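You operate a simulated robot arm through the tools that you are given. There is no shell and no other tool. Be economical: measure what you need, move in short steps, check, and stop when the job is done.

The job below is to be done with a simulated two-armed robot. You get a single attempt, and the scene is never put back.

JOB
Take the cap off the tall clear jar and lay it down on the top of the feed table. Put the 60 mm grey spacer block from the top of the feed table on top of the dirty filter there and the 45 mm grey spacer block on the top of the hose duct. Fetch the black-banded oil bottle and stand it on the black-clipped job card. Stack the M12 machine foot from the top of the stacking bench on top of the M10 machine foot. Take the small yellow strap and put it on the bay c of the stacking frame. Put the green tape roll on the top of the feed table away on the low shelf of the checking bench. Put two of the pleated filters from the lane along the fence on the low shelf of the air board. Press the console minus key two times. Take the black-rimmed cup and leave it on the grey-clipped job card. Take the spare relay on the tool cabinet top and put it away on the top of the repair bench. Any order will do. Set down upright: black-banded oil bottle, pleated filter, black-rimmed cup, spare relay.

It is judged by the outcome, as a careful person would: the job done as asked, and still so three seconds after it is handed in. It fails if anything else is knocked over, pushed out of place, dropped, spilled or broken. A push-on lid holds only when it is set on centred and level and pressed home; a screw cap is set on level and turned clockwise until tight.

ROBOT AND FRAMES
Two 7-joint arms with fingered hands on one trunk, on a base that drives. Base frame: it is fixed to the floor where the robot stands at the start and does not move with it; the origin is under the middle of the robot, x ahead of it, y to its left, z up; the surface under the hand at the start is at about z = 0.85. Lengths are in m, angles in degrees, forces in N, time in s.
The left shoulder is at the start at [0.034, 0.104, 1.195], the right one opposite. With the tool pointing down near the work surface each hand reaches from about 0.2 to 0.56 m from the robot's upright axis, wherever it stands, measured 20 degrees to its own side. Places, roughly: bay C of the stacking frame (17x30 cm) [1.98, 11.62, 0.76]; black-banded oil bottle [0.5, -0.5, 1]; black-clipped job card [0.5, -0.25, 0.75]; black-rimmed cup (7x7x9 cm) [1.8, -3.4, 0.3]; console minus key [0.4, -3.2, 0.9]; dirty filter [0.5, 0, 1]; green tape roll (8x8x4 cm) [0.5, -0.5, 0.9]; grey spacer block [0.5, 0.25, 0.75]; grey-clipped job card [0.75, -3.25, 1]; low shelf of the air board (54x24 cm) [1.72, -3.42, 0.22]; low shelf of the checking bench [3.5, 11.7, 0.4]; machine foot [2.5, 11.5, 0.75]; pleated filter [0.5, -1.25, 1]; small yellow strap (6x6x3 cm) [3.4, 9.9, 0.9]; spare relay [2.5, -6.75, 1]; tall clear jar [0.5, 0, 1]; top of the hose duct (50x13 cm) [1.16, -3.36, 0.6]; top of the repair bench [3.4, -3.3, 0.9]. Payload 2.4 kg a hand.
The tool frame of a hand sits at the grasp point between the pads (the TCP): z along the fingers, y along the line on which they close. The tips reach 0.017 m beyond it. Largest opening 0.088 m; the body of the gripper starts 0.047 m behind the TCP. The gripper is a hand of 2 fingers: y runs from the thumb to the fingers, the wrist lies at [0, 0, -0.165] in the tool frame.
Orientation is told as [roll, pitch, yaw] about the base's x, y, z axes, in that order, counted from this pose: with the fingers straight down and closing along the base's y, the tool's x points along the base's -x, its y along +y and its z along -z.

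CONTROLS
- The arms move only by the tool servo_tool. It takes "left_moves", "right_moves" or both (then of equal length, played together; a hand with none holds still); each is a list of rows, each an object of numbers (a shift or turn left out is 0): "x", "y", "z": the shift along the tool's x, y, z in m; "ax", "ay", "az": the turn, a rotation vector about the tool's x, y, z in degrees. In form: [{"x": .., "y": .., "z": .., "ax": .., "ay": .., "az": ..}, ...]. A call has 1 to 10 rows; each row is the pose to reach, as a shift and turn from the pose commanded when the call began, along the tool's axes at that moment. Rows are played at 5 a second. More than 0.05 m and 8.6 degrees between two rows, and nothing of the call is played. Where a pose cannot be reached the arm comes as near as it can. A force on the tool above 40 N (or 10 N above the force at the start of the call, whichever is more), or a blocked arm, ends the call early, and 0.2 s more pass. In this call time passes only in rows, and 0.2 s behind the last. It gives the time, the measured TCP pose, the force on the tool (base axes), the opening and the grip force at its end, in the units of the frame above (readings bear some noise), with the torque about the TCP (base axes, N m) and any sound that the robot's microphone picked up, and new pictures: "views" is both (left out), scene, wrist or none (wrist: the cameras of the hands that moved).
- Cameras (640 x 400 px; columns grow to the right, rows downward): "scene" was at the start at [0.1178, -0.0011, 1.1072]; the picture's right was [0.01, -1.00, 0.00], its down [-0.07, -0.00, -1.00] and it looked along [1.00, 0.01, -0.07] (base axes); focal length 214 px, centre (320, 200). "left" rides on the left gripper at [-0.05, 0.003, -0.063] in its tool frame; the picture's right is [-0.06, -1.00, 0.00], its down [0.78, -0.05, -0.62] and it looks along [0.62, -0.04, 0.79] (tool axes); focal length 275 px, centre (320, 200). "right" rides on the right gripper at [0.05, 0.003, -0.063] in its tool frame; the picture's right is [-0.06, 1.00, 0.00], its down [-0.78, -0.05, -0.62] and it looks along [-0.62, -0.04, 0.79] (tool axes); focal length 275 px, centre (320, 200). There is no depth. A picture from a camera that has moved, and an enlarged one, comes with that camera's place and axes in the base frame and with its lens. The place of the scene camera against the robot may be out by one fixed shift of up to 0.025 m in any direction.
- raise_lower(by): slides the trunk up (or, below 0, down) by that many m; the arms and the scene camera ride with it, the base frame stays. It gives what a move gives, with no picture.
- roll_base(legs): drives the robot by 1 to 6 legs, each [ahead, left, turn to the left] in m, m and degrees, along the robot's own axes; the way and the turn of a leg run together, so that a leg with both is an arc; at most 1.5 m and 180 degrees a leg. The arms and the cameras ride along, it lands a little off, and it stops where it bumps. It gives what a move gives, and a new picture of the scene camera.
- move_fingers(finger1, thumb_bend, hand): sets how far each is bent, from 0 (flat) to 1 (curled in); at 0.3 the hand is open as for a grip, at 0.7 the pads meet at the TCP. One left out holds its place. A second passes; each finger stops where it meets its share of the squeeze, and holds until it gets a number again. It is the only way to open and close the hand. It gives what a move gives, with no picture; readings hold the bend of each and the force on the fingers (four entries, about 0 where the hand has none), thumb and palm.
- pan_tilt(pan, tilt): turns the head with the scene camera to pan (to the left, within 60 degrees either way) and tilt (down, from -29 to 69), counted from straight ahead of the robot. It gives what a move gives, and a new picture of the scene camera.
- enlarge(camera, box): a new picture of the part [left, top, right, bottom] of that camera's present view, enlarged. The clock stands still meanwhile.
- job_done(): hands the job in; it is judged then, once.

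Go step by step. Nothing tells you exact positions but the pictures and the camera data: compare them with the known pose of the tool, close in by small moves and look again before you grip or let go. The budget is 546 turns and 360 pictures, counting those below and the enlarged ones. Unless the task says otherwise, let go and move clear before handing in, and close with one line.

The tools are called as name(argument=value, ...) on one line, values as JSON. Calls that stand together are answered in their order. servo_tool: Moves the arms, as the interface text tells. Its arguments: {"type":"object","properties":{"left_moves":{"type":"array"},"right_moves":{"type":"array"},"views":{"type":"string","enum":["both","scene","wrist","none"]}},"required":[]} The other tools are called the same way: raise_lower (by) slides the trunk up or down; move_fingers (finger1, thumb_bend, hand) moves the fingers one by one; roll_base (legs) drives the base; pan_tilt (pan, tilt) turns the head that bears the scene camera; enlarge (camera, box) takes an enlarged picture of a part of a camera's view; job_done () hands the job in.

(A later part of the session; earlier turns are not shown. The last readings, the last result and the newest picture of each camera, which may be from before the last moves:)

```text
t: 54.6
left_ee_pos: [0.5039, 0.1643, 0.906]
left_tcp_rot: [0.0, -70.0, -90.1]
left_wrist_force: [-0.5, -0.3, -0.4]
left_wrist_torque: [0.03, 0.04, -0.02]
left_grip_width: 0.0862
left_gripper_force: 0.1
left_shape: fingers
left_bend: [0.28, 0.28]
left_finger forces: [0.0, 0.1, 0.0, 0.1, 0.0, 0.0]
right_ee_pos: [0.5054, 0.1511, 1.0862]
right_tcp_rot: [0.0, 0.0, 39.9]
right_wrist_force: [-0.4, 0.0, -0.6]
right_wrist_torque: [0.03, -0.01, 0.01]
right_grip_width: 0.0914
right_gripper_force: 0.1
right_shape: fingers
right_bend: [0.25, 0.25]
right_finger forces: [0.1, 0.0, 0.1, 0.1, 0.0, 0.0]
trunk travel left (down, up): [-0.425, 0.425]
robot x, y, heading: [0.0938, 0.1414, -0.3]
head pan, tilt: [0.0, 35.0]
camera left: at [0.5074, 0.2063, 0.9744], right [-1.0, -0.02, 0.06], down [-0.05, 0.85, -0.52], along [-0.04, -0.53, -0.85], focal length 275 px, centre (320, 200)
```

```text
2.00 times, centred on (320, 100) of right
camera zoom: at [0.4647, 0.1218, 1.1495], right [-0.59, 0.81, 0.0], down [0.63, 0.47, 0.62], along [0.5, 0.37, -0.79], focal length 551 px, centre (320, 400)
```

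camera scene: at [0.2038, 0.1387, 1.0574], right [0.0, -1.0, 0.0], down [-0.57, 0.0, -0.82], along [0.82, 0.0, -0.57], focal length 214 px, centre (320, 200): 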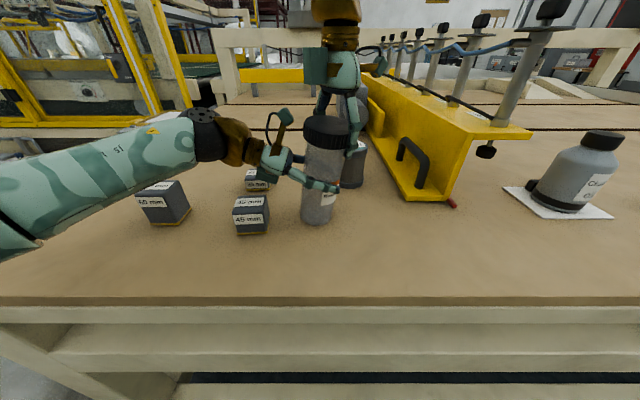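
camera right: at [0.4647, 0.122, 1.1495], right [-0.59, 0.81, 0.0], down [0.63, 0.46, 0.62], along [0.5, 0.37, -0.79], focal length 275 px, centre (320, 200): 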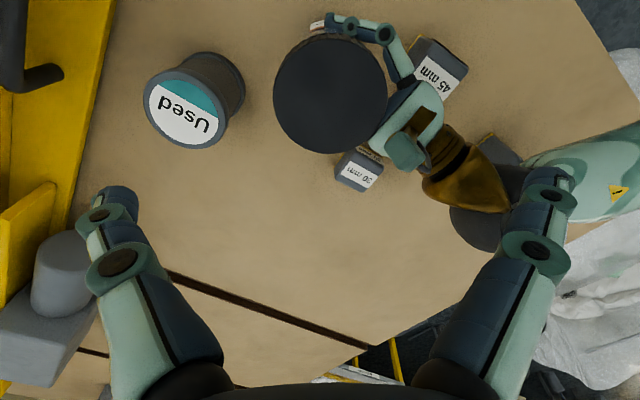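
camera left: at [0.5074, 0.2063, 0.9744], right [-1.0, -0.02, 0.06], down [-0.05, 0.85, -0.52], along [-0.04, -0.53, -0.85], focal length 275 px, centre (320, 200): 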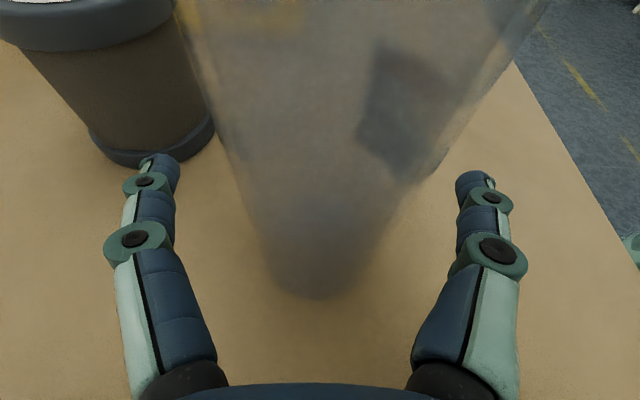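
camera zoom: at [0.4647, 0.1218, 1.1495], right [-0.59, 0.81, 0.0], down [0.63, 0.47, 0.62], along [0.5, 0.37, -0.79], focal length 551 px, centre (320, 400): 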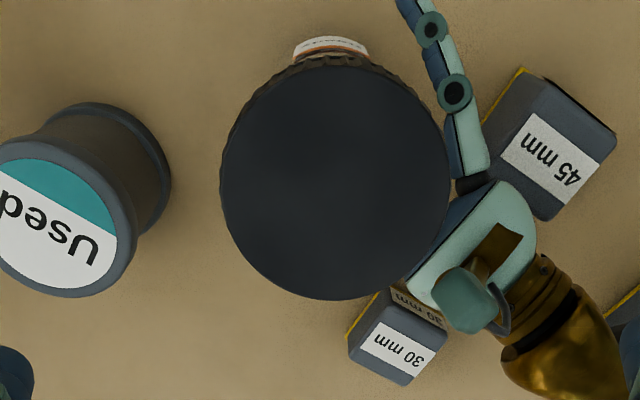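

move_fingers(hand="left", finger1=0.6, thumb_bend=0.6)

move_fingers(hand="left", finger1=0.9, thumb_bend=0.9)

enlarge(camera="right", box=[160, 0, 480, 200])

enlarge(camera="scene", box=[200, 80, 460, 260])

```text
t: 55.6
left_ee_pos: [0.5045, 0.1628, 0.9068]
left_tcp_rot: [0.0, -69.9, -90.0]
left_wrist_force: [0.5, 0.1, 0.0]
left_wrist_torque: [-0.01, -0.01, -0.05]
left_grip_width: 0.0428
left_gripper_force: 6.3
left_shape: fingers
left_bend: [0.48, 0.54]
left_finger forces: [5.6, 0.0, 0.0, 0.0, 5.9, 0.1]
right_ee_pos: [0.5054, 0.1512, 1.0862]
right_tcp_rot: [0.0, 0.0, 39.9]
right_wrist_force: [0.6, 0.5, 0.3]
right_wrist_torque: [-0.01, 0.01, 0.02]
right_grip_width: 0.0913
right_gripper_force: 0.0
right_shape: fingers
right_bend: [0.25, 0.25]
right_finger forces: [0.0, 0.1, 0.0, 0.0, 0.0, 0.1]
trunk travel left (down, up): [-0.425, 0.425]
robot x, y, heading: [0.0864, 0.1376, -0.2]
head pan, tilt: [0.0, 35.0]
```

```text
t: 56.6
left_ee_pos: [0.5039, 0.1635, 0.9066]
left_tcp_rot: [0.0, -70.0, -90.0]
left_wrist_force: [-0.3, -0.3, -0.7]
left_wrist_torque: [0.01, 0.03, 0.0]
left_grip_width: 0.0421
left_gripper_force: 15.4
left_shape: fingers
left_bend: [0.4, 0.69]
left_finger forces: [16.0, 0.0, 0.1, 0.1, 15.5, 0.1]
right_ee_pos: [0.5058, 0.1511, 1.0861]
right_tcp_rot: [0.0, 0.0, 39.9]
right_wrist_force: [0.7, 0.9, -1.0]
right_wrist_torque: [0.0, 0.02, 0.01]
right_grip_width: 0.0912
right_gripper_force: 0.1
right_shape: fingers
right_bend: [0.25, 0.25]
right_finger forces: [0.1, 0.0, 0.1, 0.1, 0.1, 0.0]
trunk travel left (down, up): [-0.425, 0.425]
robot x, y, heading: [0.0893, 0.1395, 0.1]
head pan, tilt: [0.0, 35.0]
```

```text
2.00 times, centred on (320, 100) of right
camera zoom: at [0.4648, 0.1219, 1.1495], right [-0.59, 0.81, 0.0], down [0.63, 0.47, 0.62], along [0.5, 0.37, -0.79], focal length 551 px, centre (320, 400)
```

zoom: 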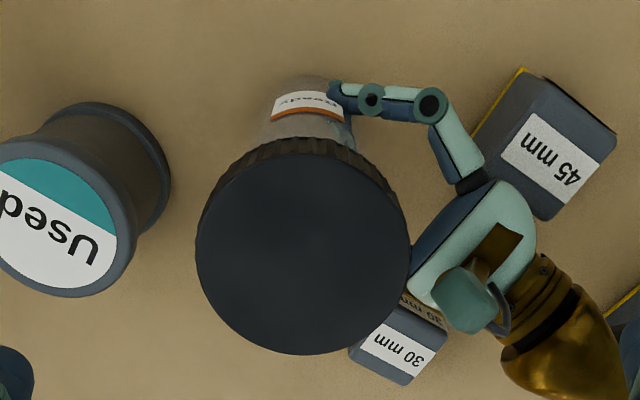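

```text
2.22 times, centred on (330, 170) of scene
camera zoom: at [0.2041, 0.1388, 1.0574], right [0.0, -1.0, 0.0], down [-0.57, 0.0, -0.82], along [0.82, 0.0, -0.57], focal length 477 px, centre (298, 267)
```

zoom: 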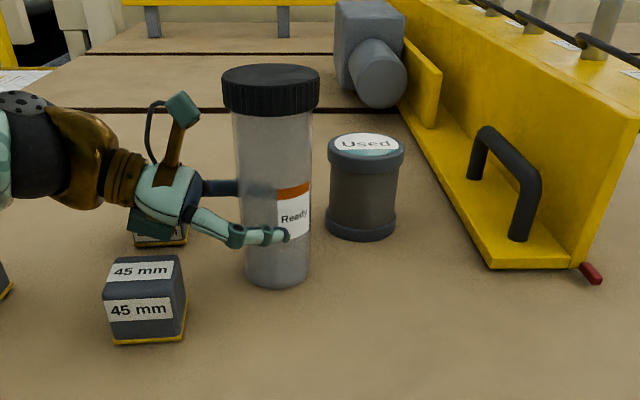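

Jar held firmly (15 N) and upright; cap at about (0.520,0.157). I'll yaw to 60° so the fingers clear the left camera mount, then descend.

servo_tool(right_moves=[{"x": -0.008, "y": -0.003, "az": -7}, {"x": -0.0146, "y": -0.0051, "az": -14}, {"x": -0.0146, "y": -0.0051, "az": -21}, {"x": -0.0146, "y": -0.0051, "az": -21, "z": 0.03}], views="wrist")

```text
t: 57.6
left_ee_pos: [0.5047, 0.1629, 0.9057]
left_tcp_rot: [-0.1, -70.0, -90.0]
left_wrist_force: [0.0, 0.1, -0.8]
left_wrist_torque: [0.01, 0.03, 0.01]
left_grip_width: 0.0423
left_gripper_force: 15.8
left_shape: fingers
left_bend: [0.4, 0.69]
left_finger forces: [15.8, 0.1, 0.0, 0.1, 15.4, 0.1]
right_ee_pos: [0.5219, 0.1578, 1.0552]
right_tcp_rot: [0.0, 0.0, 61.0]
right_wrist_force: [0.2, -1.0, -0.2]
right_wrist_torque: [-0.03, 0.0, 0.03]
right_grip_width: 0.0912
right_gripper_force: 0.0
right_shape: fingers
right_bend: [0.25, 0.25]
right_finger forces: [0.0, 0.1, 0.0, 0.0, 0.0, 0.0]
trunk travel left (down, up): [-0.425, 0.425]
robot x, y, heading: [0.0929, 0.1421, -0.2]
head pan, tilt: [0.0, 35.0]
camera right: at [0.4934, 0.1149, 1.119], right [-0.84, 0.54, 0.0], down [0.42, 0.66, 0.62], along [0.33, 0.52, -0.79], focal length 275 px, centre (320, 200)
```

right: 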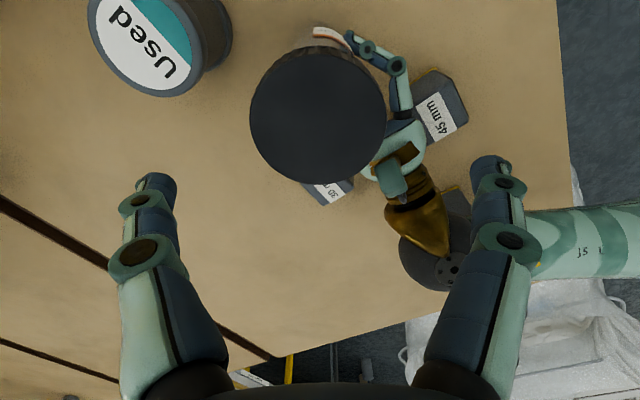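

servo_tool(right_moves=[{"x": 0.0056, "y": 0.001, "z": 0.02}, {"x": 0.0056, "y": 0.001, "z": 0.045}, {"x": 0.0056, "y": 0.001, "z": 0.068}])

```text
t: 58.4
left_ee_pos: [0.5047, 0.163, 0.9067]
left_tcp_rot: [0.0, -70.0, -89.9]
left_wrist_force: [-0.3, -0.1, 0.3]
left_wrist_torque: [0.01, 0.03, 0.04]
left_grip_width: 0.0421
left_gripper_force: 16.1
left_shape: fingers
left_bend: [0.4, 0.69]
left_finger forces: [15.9, 0.1, 0.0, 0.0, 15.4, 0.0]
right_ee_pos: [0.5171, 0.1527, 0.987]
right_tcp_rot: [-0.1, 0.0, 61.0]
right_wrist_force: [-0.2, 0.0, 0.4]
right_wrist_torque: [0.01, -0.02, 0.01]
right_grip_width: 0.0913
right_gripper_force: 0.0
right_shape: fingers
right_bend: [0.25, 0.25]
right_finger forces: [0.0, 0.1, 0.0, 0.0, 0.1, 0.1]
trunk travel left (down, up): [-0.425, 0.425]
robot x, y, heading: [0.0902, 0.1378, -0.0]
head pan, tilt: [0.0, 35.0]
camera scene: at [0.2041, 0.1388, 1.0574], right [0.0, -1.0, 0.0], down [-0.57, 0.0, -0.82], along [0.82, 0.0, -0.57], focal length 214 px, centre (320, 200)
camera right: at [0.4889, 0.1111, 1.0504], right [-0.84, 0.54, 0.0], down [0.42, 0.66, 0.62], along [0.33, 0.52, -0.79], focal length 275 px, centre (320, 200)
```

scene: 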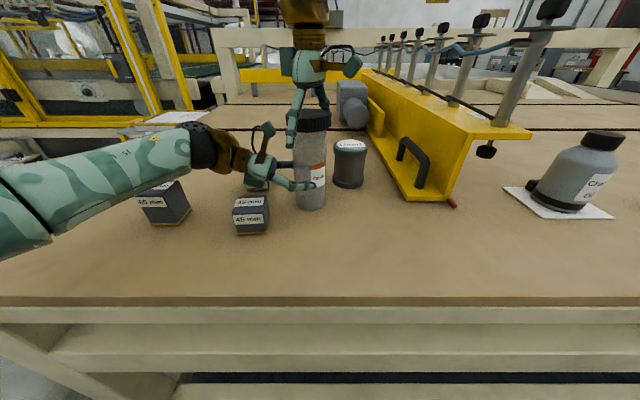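
right: 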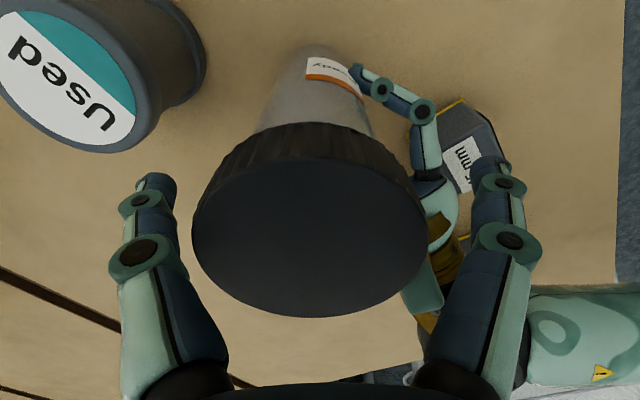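

move_fingers(hand="right", finger1=0.7, thumb_bend=0.7)

servo_tool(right_moves=[{"az": -6}, {"az": -12}, {"az": -18}, {"az": -24}, {"az": -30}])

```text
t: 59.4
left_ee_pos: [0.5041, 0.1632, 0.9064]
left_tcp_rot: [-0.1, -69.9, -90.1]
left_wrist_force: [-2.2, 0.7, 1.8]
left_wrist_torque: [-0.04, -0.11, -0.01]
left_grip_width: 0.0423
left_gripper_force: 16.1
left_shape: fingers
left_bend: [0.41, 0.69]
left_finger forces: [14.9, 0.0, 0.0, 0.0, 16.7, 0.0]
right_ee_pos: [0.5161, 0.1524, 0.9862]
right_tcp_rot: [0.0, 0.0, 60.9]
right_wrist_force: [2.9, -1.3, -3.6]
right_wrist_torque: [-0.05, -0.09, 0.01]
right_grip_width: 0.0403
right_gripper_force: 14.5
right_shape: fingers
right_bend: [0.55, 0.59]
right_finger forces: [13.3, 0.0, 0.0, 0.1, 15.7, 0.0]
trunk travel left (down, up): [-0.425, 0.425]
robot x, y, heading: [0.093, 0.143, -0.1]
head pan, tilt: [0.0, 35.0]
```

```text
t: 60.6
left_ee_pos: [0.5037, 0.1634, 0.9068]
left_tcp_rot: [0.1, -70.0, -90.1]
left_wrist_force: [-5.0, 6.4, 4.8]
left_wrist_torque: [0.01, -0.27, 0.1]
left_grip_width: 0.0425
left_gripper_force: 17.1
left_shape: fingers
left_bend: [0.41, 0.69]
left_finger forces: [14.8, 0.1, 0.1, 0.0, 18.1, 0.0]
right_ee_pos: [0.5162, 0.1517, 0.9897]
right_tcp_rot: [-0.2, 0.0, 91.0]
right_wrist_force: [4.1, -4.9, 3.9]
right_wrist_torque: [-0.01, -0.14, -0.07]
right_grip_width: 0.0285
right_gripper_force: 8.0
right_shape: fingers
right_bend: [0.6, 0.62]
right_finger forces: [5.3, 0.1, 0.0, 0.0, 10.7, 0.0]
trunk travel left (down, up): [-0.425, 0.425]
robot x, y, heading: [0.087, 0.1413, -0.1]
head pan, tilt: [0.0, 35.0]
camera scene: at [0.2034, 0.139, 1.0576], right [0.0, -1.0, 0.0], down [-0.57, 0.0, -0.82], along [0.82, 0.0, -0.57], focal length 214 px, centre (320, 200)
camera right: at [0.5133, 0.103, 1.0518], right [-1.0, 0.04, 0.0], down [0.03, 0.78, 0.62], along [0.03, 0.62, -0.79], focal length 275 px, centre (320, 200)
```

scene: 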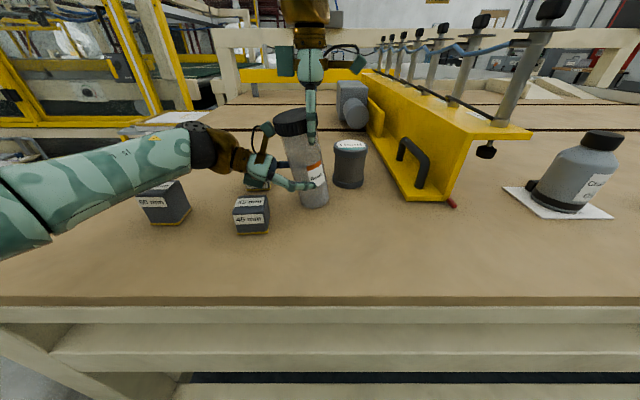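
right: 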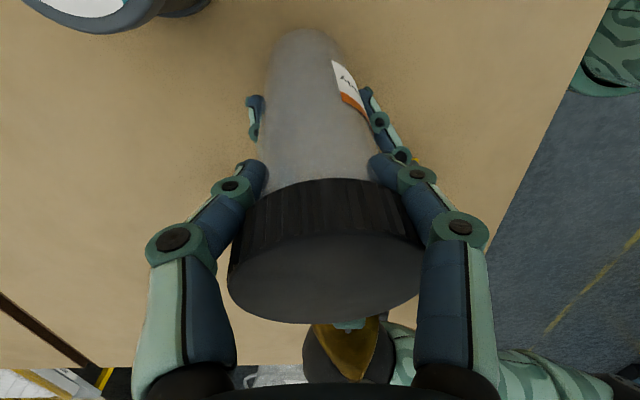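

The fingertips slid under the cap onto the narrower jar body, tilting it. I release the right hand, rise, and let the jar settle again.

move_fingers(hand="right", finger1=0.2, thumb_bend=0.2)

servo_tool(right_moves=[{"z": -0.02}, {"z": -0.05}, {"z": -0.08}])

```text
t: 61.6
left_ee_pos: [0.5039, 0.1632, 0.9061]
left_tcp_rot: [0.0, -70.0, -90.1]
left_wrist_force: [-0.6, -1.1, 2.7]
left_wrist_torque: [-0.06, -0.08, -0.06]
left_grip_width: 0.0421
left_gripper_force: 15.8
left_shape: fingers
left_bend: [0.4, 0.71]
left_finger forces: [16.4, 0.0, 0.1, 0.0, 15.2, 0.0]
right_ee_pos: [0.5162, 0.1526, 0.9871]
right_tcp_rot: [-0.1, 0.0, 90.8]
right_wrist_force: [-0.7, 0.2, -0.1]
right_wrist_torque: [-0.02, 0.02, -0.03]
right_grip_width: 0.0975
right_gripper_force: 0.0
right_shape: fingers
right_bend: [0.2, 0.2]
right_finger forces: [0.1, 0.0, 0.0, 0.0, 0.0, 0.1]
trunk travel left (down, up): [-0.425, 0.425]
robot x, y, heading: [0.0914, 0.1407, -0.2]
head pan, tilt: [0.0, 35.0]
```

```text
t: 62.4
left_ee_pos: [0.5041, 0.1633, 0.9068]
left_tcp_rot: [0.1, -69.9, -90.2]
left_wrist_force: [0.7, -2.2, 2.7]
left_wrist_torque: [-0.04, -0.05, -0.03]
left_grip_width: 0.0423
left_gripper_force: 15.7
left_shape: fingers
left_bend: [0.4, 0.71]
left_finger forces: [16.4, 0.0, 0.0, 0.1, 15.2, 0.1]
right_ee_pos: [0.5178, 0.1517, 1.0671]
right_tcp_rot: [0.0, 0.1, 90.8]
right_wrist_force: [0.2, 0.7, -1.0]
right_wrist_torque: [0.01, 0.0, -0.01]
right_grip_width: 0.0975
right_gripper_force: 0.0
right_shape: fingers
right_bend: [0.2, 0.2]
right_finger forces: [0.0, 0.0, 0.0, 0.0, 0.1, 0.0]
trunk travel left (down, up): [-0.425, 0.425]
robot x, y, heading: [0.0868, 0.1385, -0.3]
head pan, tilt: [0.0, 35.0]
camera scene: at [0.2038, 0.1387, 1.0574], right [0.0, -1.0, 0.0], down [-0.57, 0.0, -0.82], along [0.82, 0.0, -0.57], focal length 214 px, centre (320, 200)
camera right: at [0.5139, 0.1026, 1.1305], right [-1.0, 0.05, 0.0], down [0.04, 0.78, 0.62], along [0.03, 0.62, -0.79], focal length 275 px, centre (320, 200)
```

scene: 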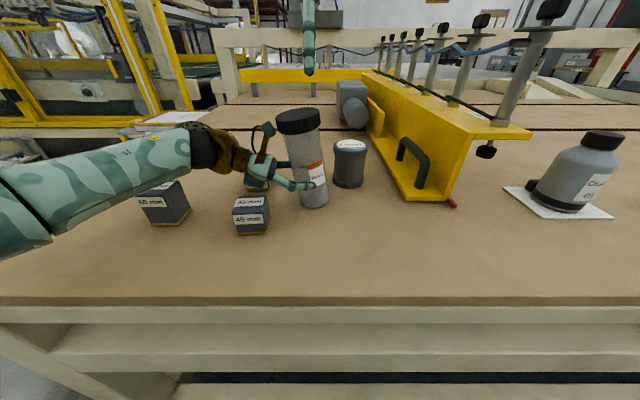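
right: 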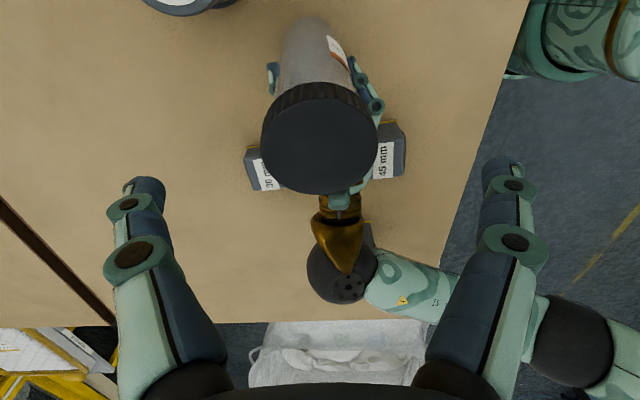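

move_fingers(hand="left", finger1=0.3, thumb_bend=0.4)

move_fingers(hand="left", finger1=0.28, thumb_bend=0.28)

enlarge(camera="right", box=[0, 0, 640, 400])

enlarge(camera="scene", box=[200, 80, 460, 260])

```text
t: 63.4
left_ee_pos: [0.5032, 0.1636, 0.906]
left_tcp_rot: [0.0, -69.9, -89.9]
left_wrist_force: [0.3, 0.0, -0.9]
left_wrist_torque: [-0.02, 0.01, -0.02]
left_grip_width: 0.0729
left_gripper_force: 0.0
left_shape: fingers
left_bend: [0.3, 0.4]
left_finger forces: [0.0, 0.1, 0.1, 0.0, 0.1, 0.0]
right_ee_pos: [0.5178, 0.1526, 1.0668]
right_tcp_rot: [0.0, 0.1, 90.9]
right_wrist_force: [0.4, -0.8, 0.3]
right_wrist_torque: [0.03, 0.0, 0.01]
right_grip_width: 0.0975
right_gripper_force: 0.0
right_shape: fingers
right_bend: [0.2, 0.2]
right_finger forces: [0.0, 0.1, 0.0, 0.0, 0.0, 0.0]
trunk travel left (down, up): [-0.425, 0.425]
robot x, y, heading: [0.0884, 0.1391, 0.0]
head pan, tilt: [0.0, 35.0]
```

```text
t: 64.4
left_ee_pos: [0.5034, 0.1631, 0.9059]
left_tcp_rot: [0.1, -70.0, -90.0]
left_wrist_force: [0.5, 0.3, 0.5]
left_wrist_torque: [0.03, 0.04, 0.02]
left_grip_width: 0.086
left_gripper_force: 0.1
left_shape: fingers
left_bend: [0.28, 0.28]
left_finger forces: [0.1, 0.0, 0.0, 0.0, 0.1, 0.1]
right_ee_pos: [0.5179, 0.1519, 1.0668]
right_tcp_rot: [-0.1, 0.1, 90.9]
right_wrist_force: [-0.2, -0.5, 0.1]
right_wrist_torque: [-0.01, -0.02, -0.03]
right_grip_width: 0.0975
right_gripper_force: 0.1
right_shape: fingers
right_bend: [0.2, 0.2]
right_finger forces: [0.0, 0.1, 0.0, 0.0, 0.0, 0.1]
trunk travel left (down, up): [-0.425, 0.425]
robot x, y, heading: [0.0905, 0.1413, -0.3]
head pan, tilt: [0.0, 35.0]
```

```text
1.00 times, centred on (320, 200) of right (not enlarged: the box is as wide or as high as the picture)
camera zoom: at [0.514, 0.1027, 1.1301], right [-1.0, 0.05, 0.0], down [0.04, 0.78, 0.62], along [0.03, 0.62, -0.79], focal length 275 px, centre (320, 200)
```

zoom: 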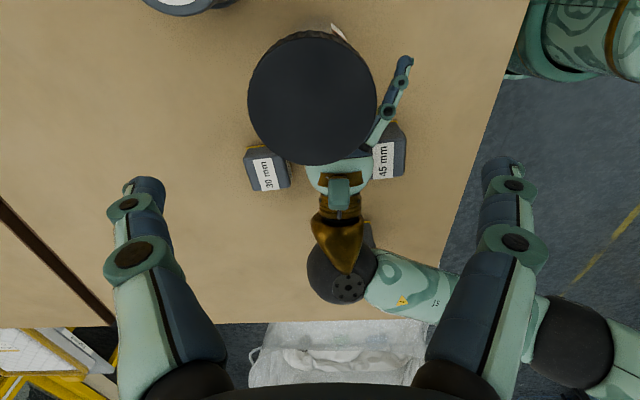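

```text
2.22 times, centred on (330, 170) of scene
camera zoom: at [0.204, 0.1388, 1.0574], right [0.0, -1.0, 0.0], down [-0.57, 0.0, -0.82], along [0.82, 0.0, -0.57], focal length 477 px, centre (298, 267)
```

zoom: 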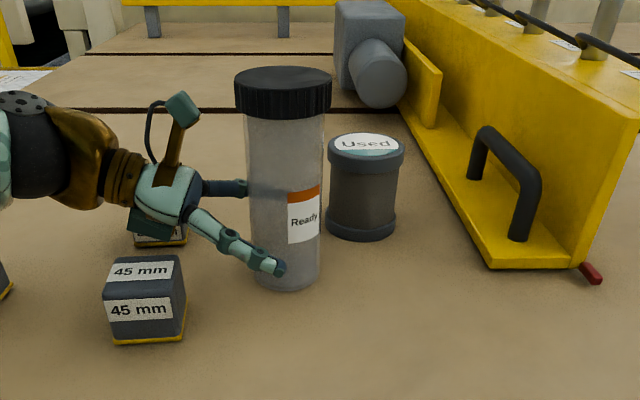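

Upright again; cap at (0.519,0.144). I re-centre the left grip and close it moderately.

servo_tool(left_moves=[{"y": 0.0155}, {"y": 0.0155, "x": -0.002, "z": 0.0066}], views="none")

move_fingers(hand="left", finger1=0.62, thumb_bend=0.62)

move_fingers(hand="left", finger1=0.75, thumb_bend=0.75)

enlarge(camera="right", box=[160, 0, 480, 200])

```text
t: 65.0
left_ee_pos: [0.5181, 0.1567, 0.9063]
left_tcp_rot: [-0.1, -70.0, -89.9]
left_wrist_force: [0.2, 0.1, 0.2]
left_wrist_torque: [0.02, -0.03, 0.01]
left_grip_width: 0.0864
left_gripper_force: 0.2
left_shape: fingers
left_bend: [0.28, 0.28]
left_finger forces: [0.1, 0.1, 0.0, 0.0, 0.0, 0.0]
right_ee_pos: [0.517, 0.1516, 1.0676]
right_tcp_rot: [0.0, 0.0, 90.9]
right_wrist_force: [0.5, -0.7, -0.4]
right_wrist_torque: [0.01, 0.0, 0.02]
right_grip_width: 0.0972
right_gripper_force: 0.0
right_shape: fingers
right_bend: [0.2, 0.2]
right_finger forces: [0.0, 0.0, 0.0, 0.0, 0.0, 0.0]
trunk travel left (down, up): [-0.425, 0.425]
robot x, y, heading: [0.0891, 0.1438, -0.1]
head pan, tilt: [0.0, 35.0]
```

```text
t: 66.0
left_ee_pos: [0.5184, 0.1564, 0.907]
left_tcp_rot: [0.0, -70.0, -89.9]
left_wrist_force: [0.4, -0.8, -0.4]
left_wrist_torque: [-0.01, -0.04, -0.02]
left_grip_width: 0.0425
left_gripper_force: 6.5
left_shape: fingers
left_bend: [0.48, 0.55]
left_finger forces: [6.5, 0.0, 0.0, 0.0, 6.8, 0.1]
right_ee_pos: [0.5171, 0.153, 1.0667]
right_tcp_rot: [0.0, 0.0, 91.0]
right_wrist_force: [0.4, 0.0, 0.3]
right_wrist_torque: [-0.01, -0.01, -0.01]
right_grip_width: 0.0974
right_gripper_force: 0.2
right_shape: fingers
right_bend: [0.2, 0.2]
right_finger forces: [0.0, 0.0, 0.1, 0.0, 0.0, 0.0]
trunk travel left (down, up): [-0.425, 0.425]
robot x, y, heading: [0.0879, 0.1412, -0.0]
head pan, tilt: [0.0, 35.0]
```

```text
t: 67.0
left_ee_pos: [0.5184, 0.1564, 0.9069]
left_tcp_rot: [0.0, -70.0, -90.1]
left_wrist_force: [-0.2, 0.1, 0.8]
left_wrist_torque: [0.0, 0.01, 0.01]
left_grip_width: 0.0418
left_gripper_force: 10.1
left_shape: fingers
left_bend: [0.45, 0.64]
left_finger forces: [10.3, 0.0, 0.0, 0.1, 10.2, 0.0]
right_ee_pos: [0.5166, 0.153, 1.0676]
right_tcp_rot: [0.0, 0.1, 90.9]
right_wrist_force: [-0.3, -0.1, 0.2]
right_wrist_torque: [-0.02, 0.01, 0.0]
right_grip_width: 0.0977
right_gripper_force: 0.1
right_shape: fingers
right_bend: [0.2, 0.2]
right_finger forces: [0.0, 0.1, 0.1, 0.0, 0.0, 0.0]
trunk travel left (down, up): [-0.425, 0.425]
robot x, y, heading: [0.0904, 0.1391, -0.3]
head pan, tilt: [0.0, 35.0]
```

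```text
2.00 times, centred on (320, 100) of right
camera zoom: at [0.5141, 0.1027, 1.1301], right [-1.0, 0.05, 0.0], down [0.04, 0.78, 0.62], along [0.03, 0.62, -0.79], focal length 551 px, centre (320, 400)
```

zoom: 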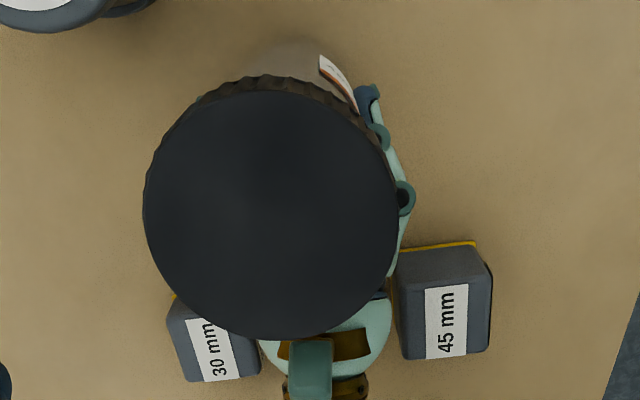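

servo_tool(right_moves=[{"az": 8, "x": 0.004, "y": -0.0115}, {"az": 16, "x": 0.004, "y": -0.0115}, {"az": 24, "x": 0.004, "y": -0.0115}, {"az": 32, "x": 0.004, "y": -0.0115}, {"az": 40, "x": 0.004, "y": -0.0115, "z": 0.03}], views="wrist")

```text
t: 68.2
left_ee_pos: [0.52, 0.1566, 0.906]
left_tcp_rot: [-0.1, -70.0, -90.0]
left_wrist_force: [-0.2, -0.5, 0.2]
left_wrist_torque: [0.0, 0.01, -0.03]
left_grip_width: 0.0419
left_gripper_force: 9.8
left_shape: fingers
left_bend: [0.45, 0.64]
left_finger forces: [10.4, 0.2, 0.1, 0.0, 10.2, 0.0]
right_ee_pos: [0.5278, 0.1489, 1.0373]
right_tcp_rot: [0.1, 0.1, 50.7]
right_wrist_force: [0.0, 0.2, -0.1]
right_wrist_torque: [0.0, -0.04, -0.03]
right_grip_width: 0.0975
right_gripper_force: 0.0
right_shape: fingers
right_bend: [0.2, 0.2]
right_finger forces: [0.0, 0.0, 0.0, 0.1, 0.1, 0.0]
trunk travel left (down, up): [-0.425, 0.425]
robot x, y, heading: [0.093, 0.1409, -0.3]
head pan, tilt: [0.0, 35.0]
camera right: at [0.4936, 0.1124, 1.1011], right [-0.73, 0.68, 0.0], down [0.53, 0.58, 0.62], along [0.42, 0.45, -0.79], focal length 275 px, centre (320, 200)
```

right: 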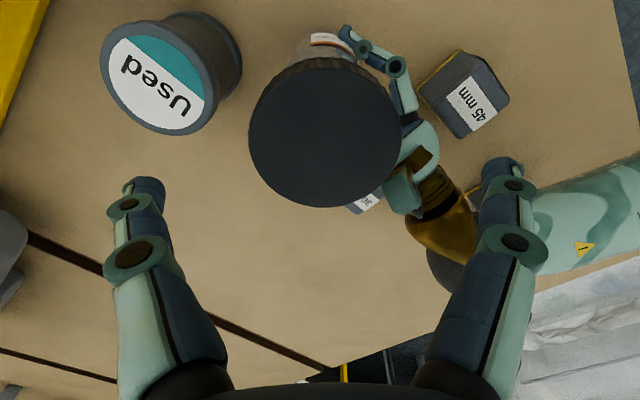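

servo_tool(right_moves=[{"x": 0.004, "y": 0.0018, "z": 0.015}, {"x": 0.004, "y": 0.0018, "z": 0.03}, {"x": 0.004, "y": 0.0018, "z": 0.042}], views="none")

move_fingers(hand="right", finger1=0.5, thumb_bend=0.5)

enlarge(camera="right", box=[0, 0, 640, 400])

enlarge(camera="scene", box=[200, 60, 460, 240])

```text
t: 69.0
left_ee_pos: [0.5189, 0.1561, 0.9062]
left_tcp_rot: [0.0, -70.0, -90.0]
left_wrist_force: [0.6, -0.9, 0.4]
left_wrist_torque: [0.03, -0.01, 0.0]
left_grip_width: 0.042
left_gripper_force: 10.6
left_shape: fingers
left_bend: [0.45, 0.64]
left_finger forces: [10.4, 0.0, 0.1, 0.0, 10.2, 0.1]
right_ee_pos: [0.5238, 0.1466, 0.9967]
right_tcp_rot: [0.0, 0.0, 51.0]
right_wrist_force: [-0.1, -0.1, 0.0]
right_wrist_torque: [-0.02, 0.01, 0.01]
right_grip_width: 0.0976
right_gripper_force: 0.0
right_shape: fingers
right_bend: [0.2, 0.2]
right_finger forces: [0.1, 0.0, 0.0, 0.0, 0.0, 0.0]
trunk travel left (down, up): [-0.425, 0.425]
robot x, y, heading: [0.0858, 0.142, -0.2]
head pan, tilt: [0.0, 35.0]
```

```text
t: 70.0
left_ee_pos: [0.5187, 0.1568, 0.9063]
left_tcp_rot: [0.0, -70.0, -90.0]
left_wrist_force: [-0.8, 1.2, -0.1]
left_wrist_torque: [-0.03, 0.01, 0.01]
left_grip_width: 0.0417
left_gripper_force: 9.7
left_shape: fingers
left_bend: [0.45, 0.64]
left_finger forces: [10.2, 0.0, 0.0, 0.0, 10.2, 0.1]
right_ee_pos: [0.5244, 0.1465, 0.9956]
right_tcp_rot: [0.0, 0.1, 51.0]
right_wrist_force: [-0.5, -1.1, 0.9]
right_wrist_torque: [0.01, 0.0, 0.01]
right_grip_width: 0.0508
right_gripper_force: 3.2
right_shape: fingers
right_bend: [0.45, 0.47]
right_finger forces: [2.7, 0.0, 0.0, 0.0, 3.4, 0.0]
trunk travel left (down, up): [-0.425, 0.425]
robot x, y, heading: [0.0866, 0.1388, -0.0]
head pan, tilt: [0.0, 35.0]
```

```text
1.00 times, centred on (320, 200) of right (not enlarged: the box is as wide or as high as the picture)
camera zoom: at [0.4899, 0.1102, 1.0593], right [-0.74, 0.68, 0.0], down [0.53, 0.58, 0.62], along [0.42, 0.46, -0.79], focal length 275 px, centre (320, 200)
```

zoom: 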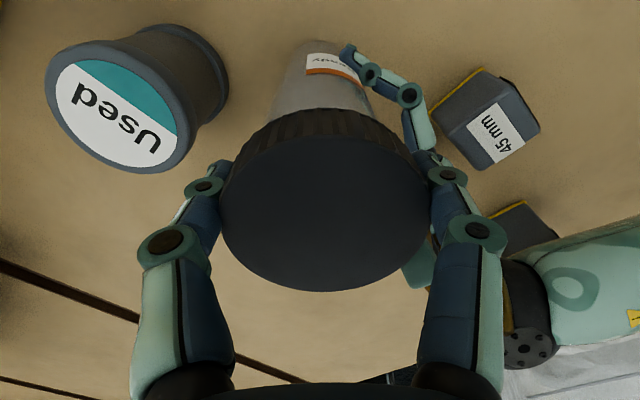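

```text
2.22 times, centred on (330, 150) of scene
camera zoom: at [0.204, 0.1388, 1.0574], right [0.0, -1.0, 0.0], down [-0.57, 0.0, -0.82], along [0.82, 0.0, -0.57], focal length 477 px, centre (298, 311)
```

zoom: 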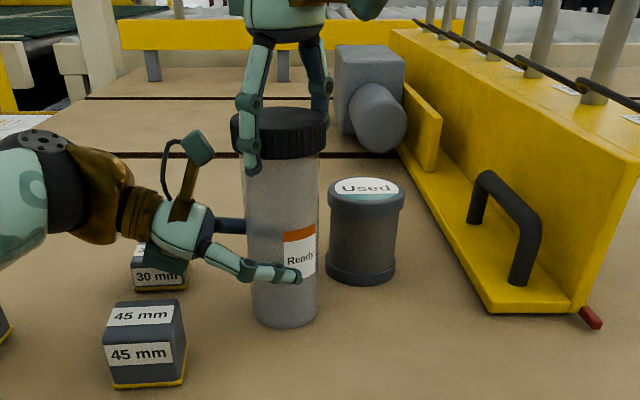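

move_fingers(hand="right", finger1=0.3, thumb_bend=0.3)

servo_tool(right_moves=[{"z": -0.008}], views="none")

move_fingers(hand="right", finger1=0.62, thumb_bend=0.62)

servo_tool(right_moves=[{"az": -5}, {"az": -10}, {"az": -15}, {"az": -20}])

```text
t: 71.0
left_ee_pos: [0.519, 0.1563, 0.9064]
left_tcp_rot: [-0.1, -70.0, -90.0]
left_wrist_force: [-0.4, -0.2, 0.7]
left_wrist_torque: [0.0, 0.02, 0.0]
left_grip_width: 0.0421
left_gripper_force: 10.7
left_shape: fingers
left_bend: [0.45, 0.64]
left_finger forces: [10.4, 0.0, 0.0, 0.0, 10.2, 0.1]
right_ee_pos: [0.5243, 0.1464, 0.9956]
right_tcp_rot: [0.0, 0.0, 50.9]
right_wrist_force: [-0.6, 0.1, -0.7]
right_wrist_torque: [-0.02, -0.02, 0.0]
right_grip_width: 0.0834
right_gripper_force: 0.0
right_shape: fingers
right_bend: [0.3, 0.3]
right_finger forces: [0.1, 0.1, 0.0, 0.0, 0.0, 0.1]
trunk travel left (down, up): [-0.425, 0.425]
robot x, y, heading: [0.0875, 0.1397, 0.0]
head pan, tilt: [0.0, 35.0]
```

```text
t: 71.4
left_ee_pos: [0.5196, 0.1576, 0.9064]
left_tcp_rot: [-0.1, -69.9, -90.0]
left_wrist_force: [-0.2, 0.6, 0.1]
left_wrist_torque: [0.05, -0.02, 0.0]
left_grip_width: 0.0416
left_gripper_force: 10.1
left_shape: fingers
left_bend: [0.45, 0.64]
left_finger forces: [10.4, 0.1, 0.0, 0.0, 10.2, 0.0]
right_ee_pos: [0.5237, 0.1456, 1.0045]
right_tcp_rot: [-0.1, 0.1, 50.9]
right_wrist_force: [0.7, 0.5, 0.8]
right_wrist_torque: [-0.04, 0.01, 0.04]
right_grip_width: 0.0835
right_gripper_force: 0.0
right_shape: fingers
right_bend: [0.3, 0.3]
right_finger forces: [0.0, 0.0, 0.1, 0.1, 0.0, 0.0]
trunk travel left (down, up): [-0.425, 0.425]
robot x, y, heading: [0.0896, 0.1424, -0.2]
head pan, tilt: [0.0, 35.0]
```

```text
t: 72.4
left_ee_pos: [0.5188, 0.1561, 0.9052]
left_tcp_rot: [0.0, -70.1, -90.1]
left_wrist_force: [-2.6, 1.9, 0.5]
left_wrist_torque: [0.0, -0.09, -0.03]
left_grip_width: 0.042
left_gripper_force: 10.2
left_shape: fingers
left_bend: [0.45, 0.64]
left_finger forces: [9.2, 0.0, 0.0, 0.0, 10.6, 0.1]
right_ee_pos: [0.5248, 0.147, 1.0052]
right_tcp_rot: [0.0, 0.0, 51.0]
right_wrist_force: [1.9, -1.1, -0.8]
right_wrist_torque: [-0.08, -0.06, 0.01]
right_grip_width: 0.0497
right_gripper_force: 8.1
right_shape: fingers
right_bend: [0.44, 0.54]
right_finger forces: [6.8, 0.0, 0.0, 0.1, 9.3, 0.0]
trunk travel left (down, up): [-0.425, 0.425]
robot x, y, heading: [0.0889, 0.1424, -0.2]
head pan, tilt: [0.0, 35.0]
```

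```text
t: 73.4
left_ee_pos: [0.5187, 0.1568, 0.9055]
left_tcp_rot: [0.0, -70.0, -90.0]
left_wrist_force: [-4.9, 3.2, 1.6]
left_wrist_torque: [-0.02, -0.13, 0.06]
left_grip_width: 0.042
left_gripper_force: 10.0
left_shape: fingers
left_bend: [0.45, 0.64]
left_finger forces: [8.1, 0.1, 0.0, 0.0, 12.4, 0.0]
right_ee_pos: [0.5239, 0.1464, 1.0041]
right_tcp_rot: [0.0, 0.0, 71.0]
right_wrist_force: [3.2, -1.2, 1.6]
right_wrist_torque: [-0.06, -0.18, -0.09]
right_grip_width: 0.0495
right_gripper_force: 8.2
right_shape: fingers
right_bend: [0.45, 0.54]
right_finger forces: [5.7, 0.1, 0.0, 0.0, 10.9, 0.1]
trunk travel left (down, up): [-0.425, 0.425]
robot x, y, heading: [0.0883, 0.1397, 0.1]
head pan, tilt: [0.0, 35.0]
camera scene: at [0.2037, 0.1389, 1.0574], right [0.0, -1.0, 0.0], down [-0.57, 0.0, -0.82], along [0.82, 0.0, -0.57], focal length 214 px, centre (320, 200)
camera right: at [0.504, 0.1008, 1.0679], right [-0.92, 0.38, 0.0], down [0.3, 0.73, 0.62], along [0.24, 0.57, -0.79], focal length 275 px, centre (320, 200)
```

scene: 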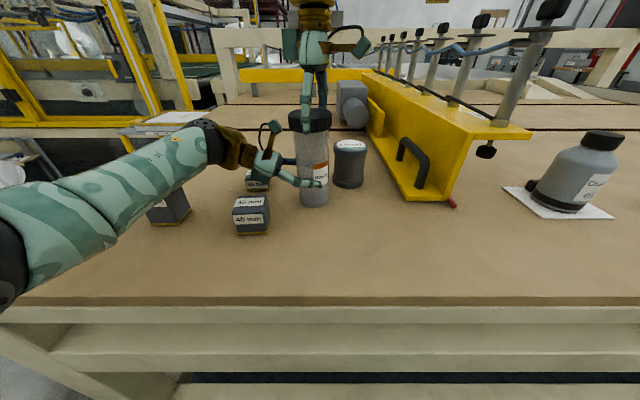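
right: 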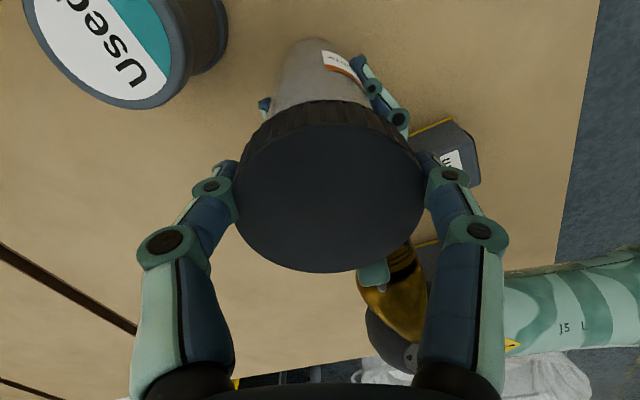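

This time the jar stays put. Continue turning counter-clockwise.

servo_tool(right_moves=[{"az": -7}, {"az": -14}, {"az": -21}, {"az": -28}, {"az": -35}, {"az": -42}, {"az": -49}, {"az": -56}, {"az": -63}])

```text
t: 75.4
left_ee_pos: [0.519, 0.157, 0.9063]
left_tcp_rot: [0.1, -70.0, -90.1]
left_wrist_force: [-7.7, -2.7, 0.4]
left_wrist_torque: [0.0, -0.19, 0.0]
left_grip_width: 0.0418
left_gripper_force: 10.5
left_shape: fingers
left_bend: [0.46, 0.62]
left_finger forces: [6.7, 0.0, 0.0, 0.1, 14.1, 0.0]
right_ee_pos: [0.5228, 0.1458, 1.0049]
right_tcp_rot: [-0.1, 0.0, 134.0]
right_wrist_force: [6.2, 2.3, 9.2]
right_wrist_torque: [0.16, -0.18, -0.09]
right_grip_width: 0.0497
right_gripper_force: 8.6
right_shape: fingers
right_bend: [0.47, 0.54]
right_finger forces: [5.4, 0.0, 0.1, 0.0, 12.1, 0.0]
trunk travel left (down, up): [-0.425, 0.425]
robot x, y, heading: [0.0904, 0.1418, 0.1]
head pan, tilt: [0.0, 35.0]
camera scene: at [0.2035, 0.1387, 1.0575], right [0.0, -1.0, 0.0], down [-0.57, 0.0, -0.82], along [0.82, 0.0, -0.57], focal length 214 px, centre (320, 200)
camera right: at [0.5552, 0.1087, 1.0676], right [-0.76, -0.65, 0.0], down [-0.51, 0.6, 0.62], along [-0.4, 0.47, -0.79], focal length 275 px, centre (320, 200)
```

scene: 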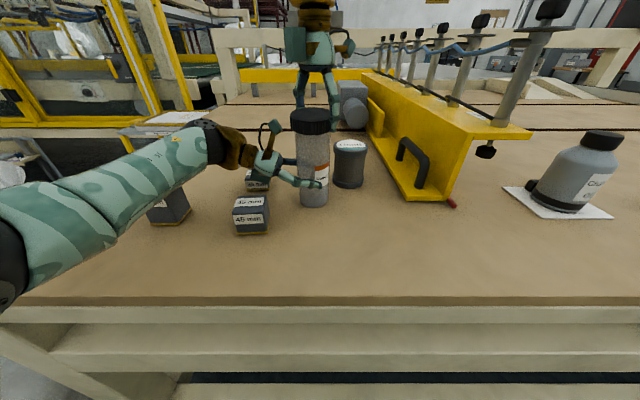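
right: 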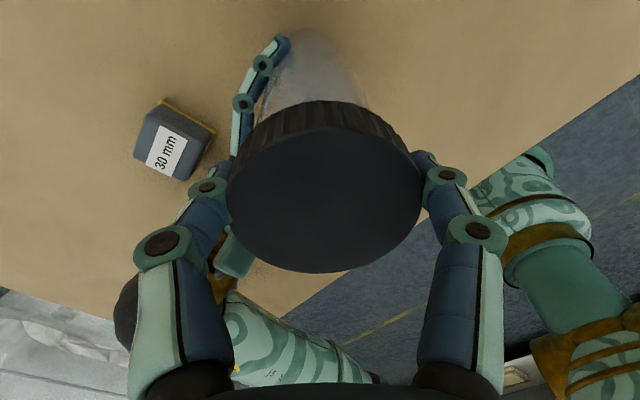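

Upward force on the right hand has grown (9 N): the cap is rising on its thread. I release, return, and take another stroke from slightly higher.

move_fingers(hand="right", finger1=0.25, thumb_bend=0.25)

servo_tool(right_moves=[{"z": -0.025, "az": 8.4}, {"z": -0.045, "az": 16.8}, {"z": -0.045, "az": 25.2}, {"z": -0.045, "az": 33.6}, {"z": -0.045, "az": 42}, {"z": -0.045, "az": 50.4}, {"z": -0.045, "az": 58.8}, {"z": -0.045, "az": 67.2}, {"z": -0.045, "az": 75.6}, {"z": -0.035, "az": 84}])

```text
t: 76.4
left_ee_pos: [0.5183, 0.1565, 0.9055]
left_tcp_rot: [-0.1, -70.0, -89.9]
left_wrist_force: [-0.3, 0.4, 0.3]
left_wrist_torque: [0.02, -0.02, -0.01]
left_grip_width: 0.0417
left_gripper_force: 9.6
left_shape: fingers
left_bend: [0.45, 0.64]
left_finger forces: [10.0, 0.1, 0.0, 0.1, 10.1, 0.1]
right_ee_pos: [0.5241, 0.1463, 1.0028]
right_tcp_rot: [-0.1, 0.1, 133.7]
right_wrist_force: [0.4, 0.9, -0.1]
right_wrist_torque: [-0.03, 0.0, 0.04]
right_grip_width: 0.0906
right_gripper_force: 0.0
right_shape: fingers
right_bend: [0.25, 0.25]
right_finger forces: [0.0, 0.0, 0.0, 0.1, 0.0, 0.0]
trunk travel left (down, up): [-0.425, 0.425]
robot x, y, heading: [0.0867, 0.1387, -0.2]
head pan, tilt: [0.0, 35.0]
```

```text
t: 78.6
left_ee_pos: [0.5192, 0.1565, 0.9066]
left_tcp_rot: [-0.1, -70.0, -90.0]
left_wrist_force: [0.1, 0.7, -0.7]
left_wrist_torque: [-0.02, 0.0, 0.0]
left_grip_width: 0.0416
left_gripper_force: 10.0
left_shape: fingers
left_bend: [0.45, 0.64]
left_finger forces: [10.0, 0.1, 0.0, 0.1, 10.2, 0.1]
right_ee_pos: [0.5255, 0.1457, 1.0384]
right_tcp_rot: [0.0, -0.1, 49.8]
right_wrist_force: [0.7, -0.3, -0.1]
right_wrist_torque: [0.01, 0.0, 0.04]
right_grip_width: 0.0905
right_gripper_force: 0.0
right_shape: fingers
right_bend: [0.25, 0.25]
right_finger forces: [0.0, 0.0, 0.1, 0.0, 0.0, 0.0]
trunk travel left (down, up): [-0.425, 0.425]
robot x, y, heading: [0.0899, 0.142, -0.0]
head pan, tilt: [0.0, 35.0]
camera scene: at [0.2041, 0.1388, 1.0573], right [0.0, -1.0, 0.0], down [-0.57, 0.0, -0.82], along [0.82, 0.0, -0.57], focal length 214 px, centre (320, 200)
camera right: at [0.4891, 0.1105, 1.1021], right [-0.72, 0.69, 0.0], down [0.54, 0.57, 0.62], along [0.43, 0.45, -0.79], focal length 275 px, centre (320, 200)
```

scene: 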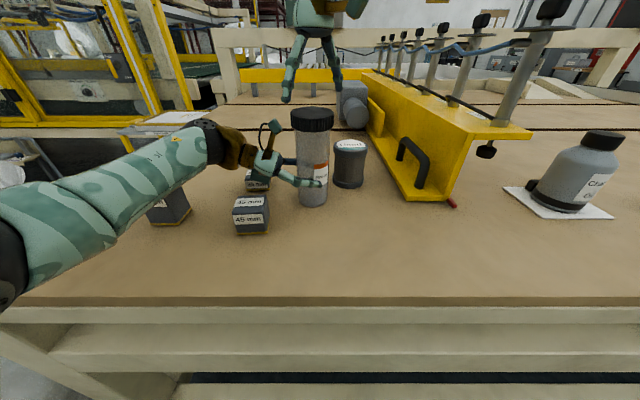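
right: 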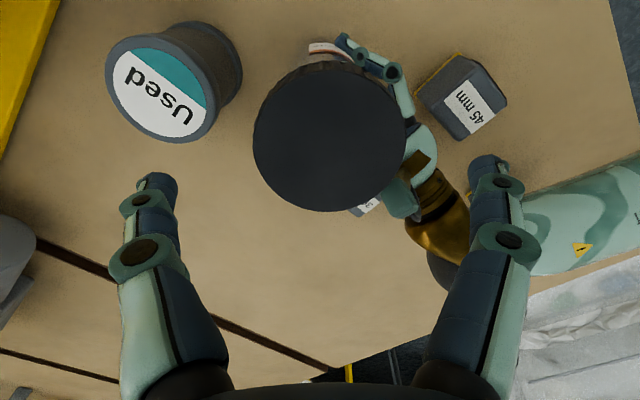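

servo_tool(right_moves=[{"x": 0.0025, "y": 0.004, "z": 0.015}, {"x": 0.0025, "y": 0.004, "z": 0.032}], views="none")

move_fingers(hand="right", finger1=0.62, thumb_bend=0.62)

servo_tool(right_moves=[{"az": -8.5}, {"az": -17}, {"az": -25.5, "z": -0.0005}, {"az": -34, "z": -0.001}, {"az": -42.5, "z": -0.001}, {"az": -51, "z": -0.0015}, {"az": -59.5, "z": -0.0015}, {"az": -68, "z": -0.002}, {"az": -76.5, "z": -0.002}, {"az": -85, "z": -0.002}])

```text
t: 79.2
left_ee_pos: [0.5189, 0.1568, 0.9064]
left_tcp_rot: [-0.1, -70.1, -90.0]
left_wrist_force: [-0.4, -0.8, -1.6]
left_wrist_torque: [0.0, -0.01, 0.0]
left_grip_width: 0.0415
left_gripper_force: 9.9
left_shape: fingers
left_bend: [0.45, 0.64]
left_finger forces: [10.0, 0.0, 0.0, 0.0, 10.2, 0.0]
right_ee_pos: [0.5204, 0.1468, 1.0063]
right_tcp_rot: [0.0, 0.0, 49.9]
right_wrist_force: [-0.2, 0.2, -0.7]
right_wrist_torque: [0.02, -0.02, -0.03]
right_grip_width: 0.0908
right_gripper_force: 0.0
right_shape: fingers
right_bend: [0.25, 0.25]
right_finger forces: [0.0, 0.0, 0.1, 0.1, 0.0, 0.1]
trunk travel left (down, up): [-0.425, 0.425]
robot x, y, heading: [0.093, 0.1421, 0.0]
head pan, tilt: [0.0, 35.0]
```

```text
t: 80.2
left_ee_pos: [0.5193, 0.1568, 0.9051]
left_tcp_rot: [0.0, -70.1, -89.9]
left_wrist_force: [-1.9, 0.1, -0.8]
left_wrist_torque: [0.03, -0.08, -0.02]
left_grip_width: 0.0419
left_gripper_force: 10.1
left_shape: fingers
left_bend: [0.45, 0.64]
left_finger forces: [9.3, 0.0, 0.0, 0.1, 10.9, 0.1]
right_ee_pos: [0.52, 0.1463, 1.0075]
right_tcp_rot: [0.0, 0.0, 49.9]
right_wrist_force: [2.3, -0.3, 0.1]
right_wrist_torque: [-0.03, -0.04, -0.02]
right_grip_width: 0.0506
right_gripper_force: 8.1
right_shape: fingers
right_bend: [0.44, 0.53]
right_finger forces: [7.1, 0.1, 0.0, 0.1, 8.5, 0.1]
trunk travel left (down, up): [-0.425, 0.425]
robot x, y, heading: [0.0869, 0.144, 0.1]
head pan, tilt: [0.0, 35.0]
```

```text
t: 82.4
left_ee_pos: [0.5183, 0.1558, 0.9059]
left_tcp_rot: [0.0, -70.0, -90.0]
left_wrist_force: [-5.1, -3.2, -2.9]
left_wrist_torque: [0.06, -0.19, 0.05]
left_grip_width: 0.041
left_gripper_force: 10.4
left_shape: fingers
left_bend: [0.46, 0.63]
left_finger forces: [7.3, 0.0, 0.0, 0.0, 13.6, 0.1]
right_ee_pos: [0.5192, 0.1472, 1.0102]
right_tcp_rot: [0.0, 0.1, 135.0]
right_wrist_force: [5.7, 2.1, 2.8]
right_wrist_torque: [0.18, -0.22, -0.04]
right_grip_width: 0.0492
right_gripper_force: 8.1
right_shape: fingers
right_bend: [0.45, 0.53]
right_finger forces: [5.2, 0.0, 0.0, 0.0, 10.5, 0.0]
trunk travel left (down, up): [-0.425, 0.425]
robot x, y, heading: [0.0921, 0.1431, -0.1]
head pan, tilt: [0.0, 35.0]
camera scene: at [0.2039, 0.1387, 1.0574], right [0.0, -1.0, 0.0], down [-0.57, 0.0, -0.82], along [0.82, 0.0, -0.57], focal length 214 px, centre (320, 200)
camera right: at [0.5521, 0.11, 1.0724], right [-0.75, -0.66, 0.0], down [-0.52, 0.59, 0.62], along [-0.41, 0.46, -0.79], focal length 275 px, centre (320, 200)
```

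scene: 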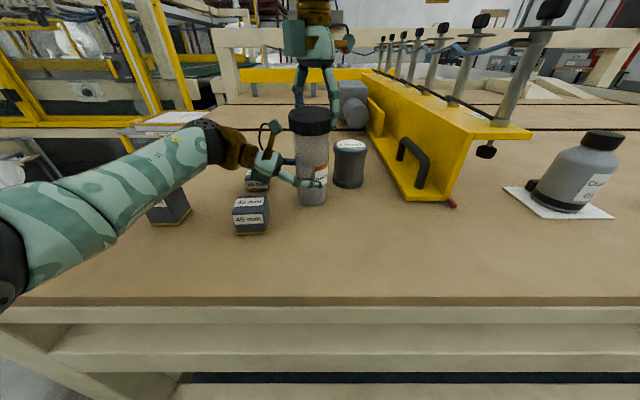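
right: 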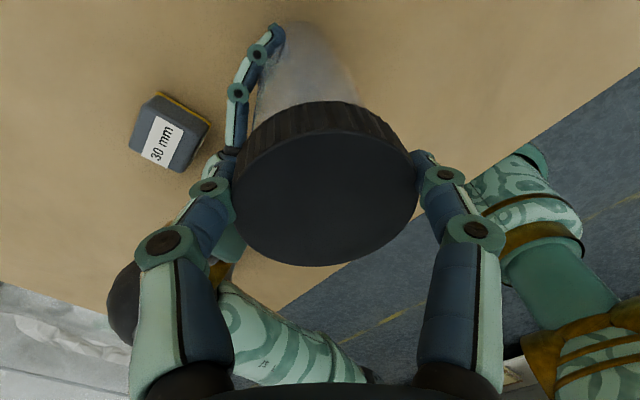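

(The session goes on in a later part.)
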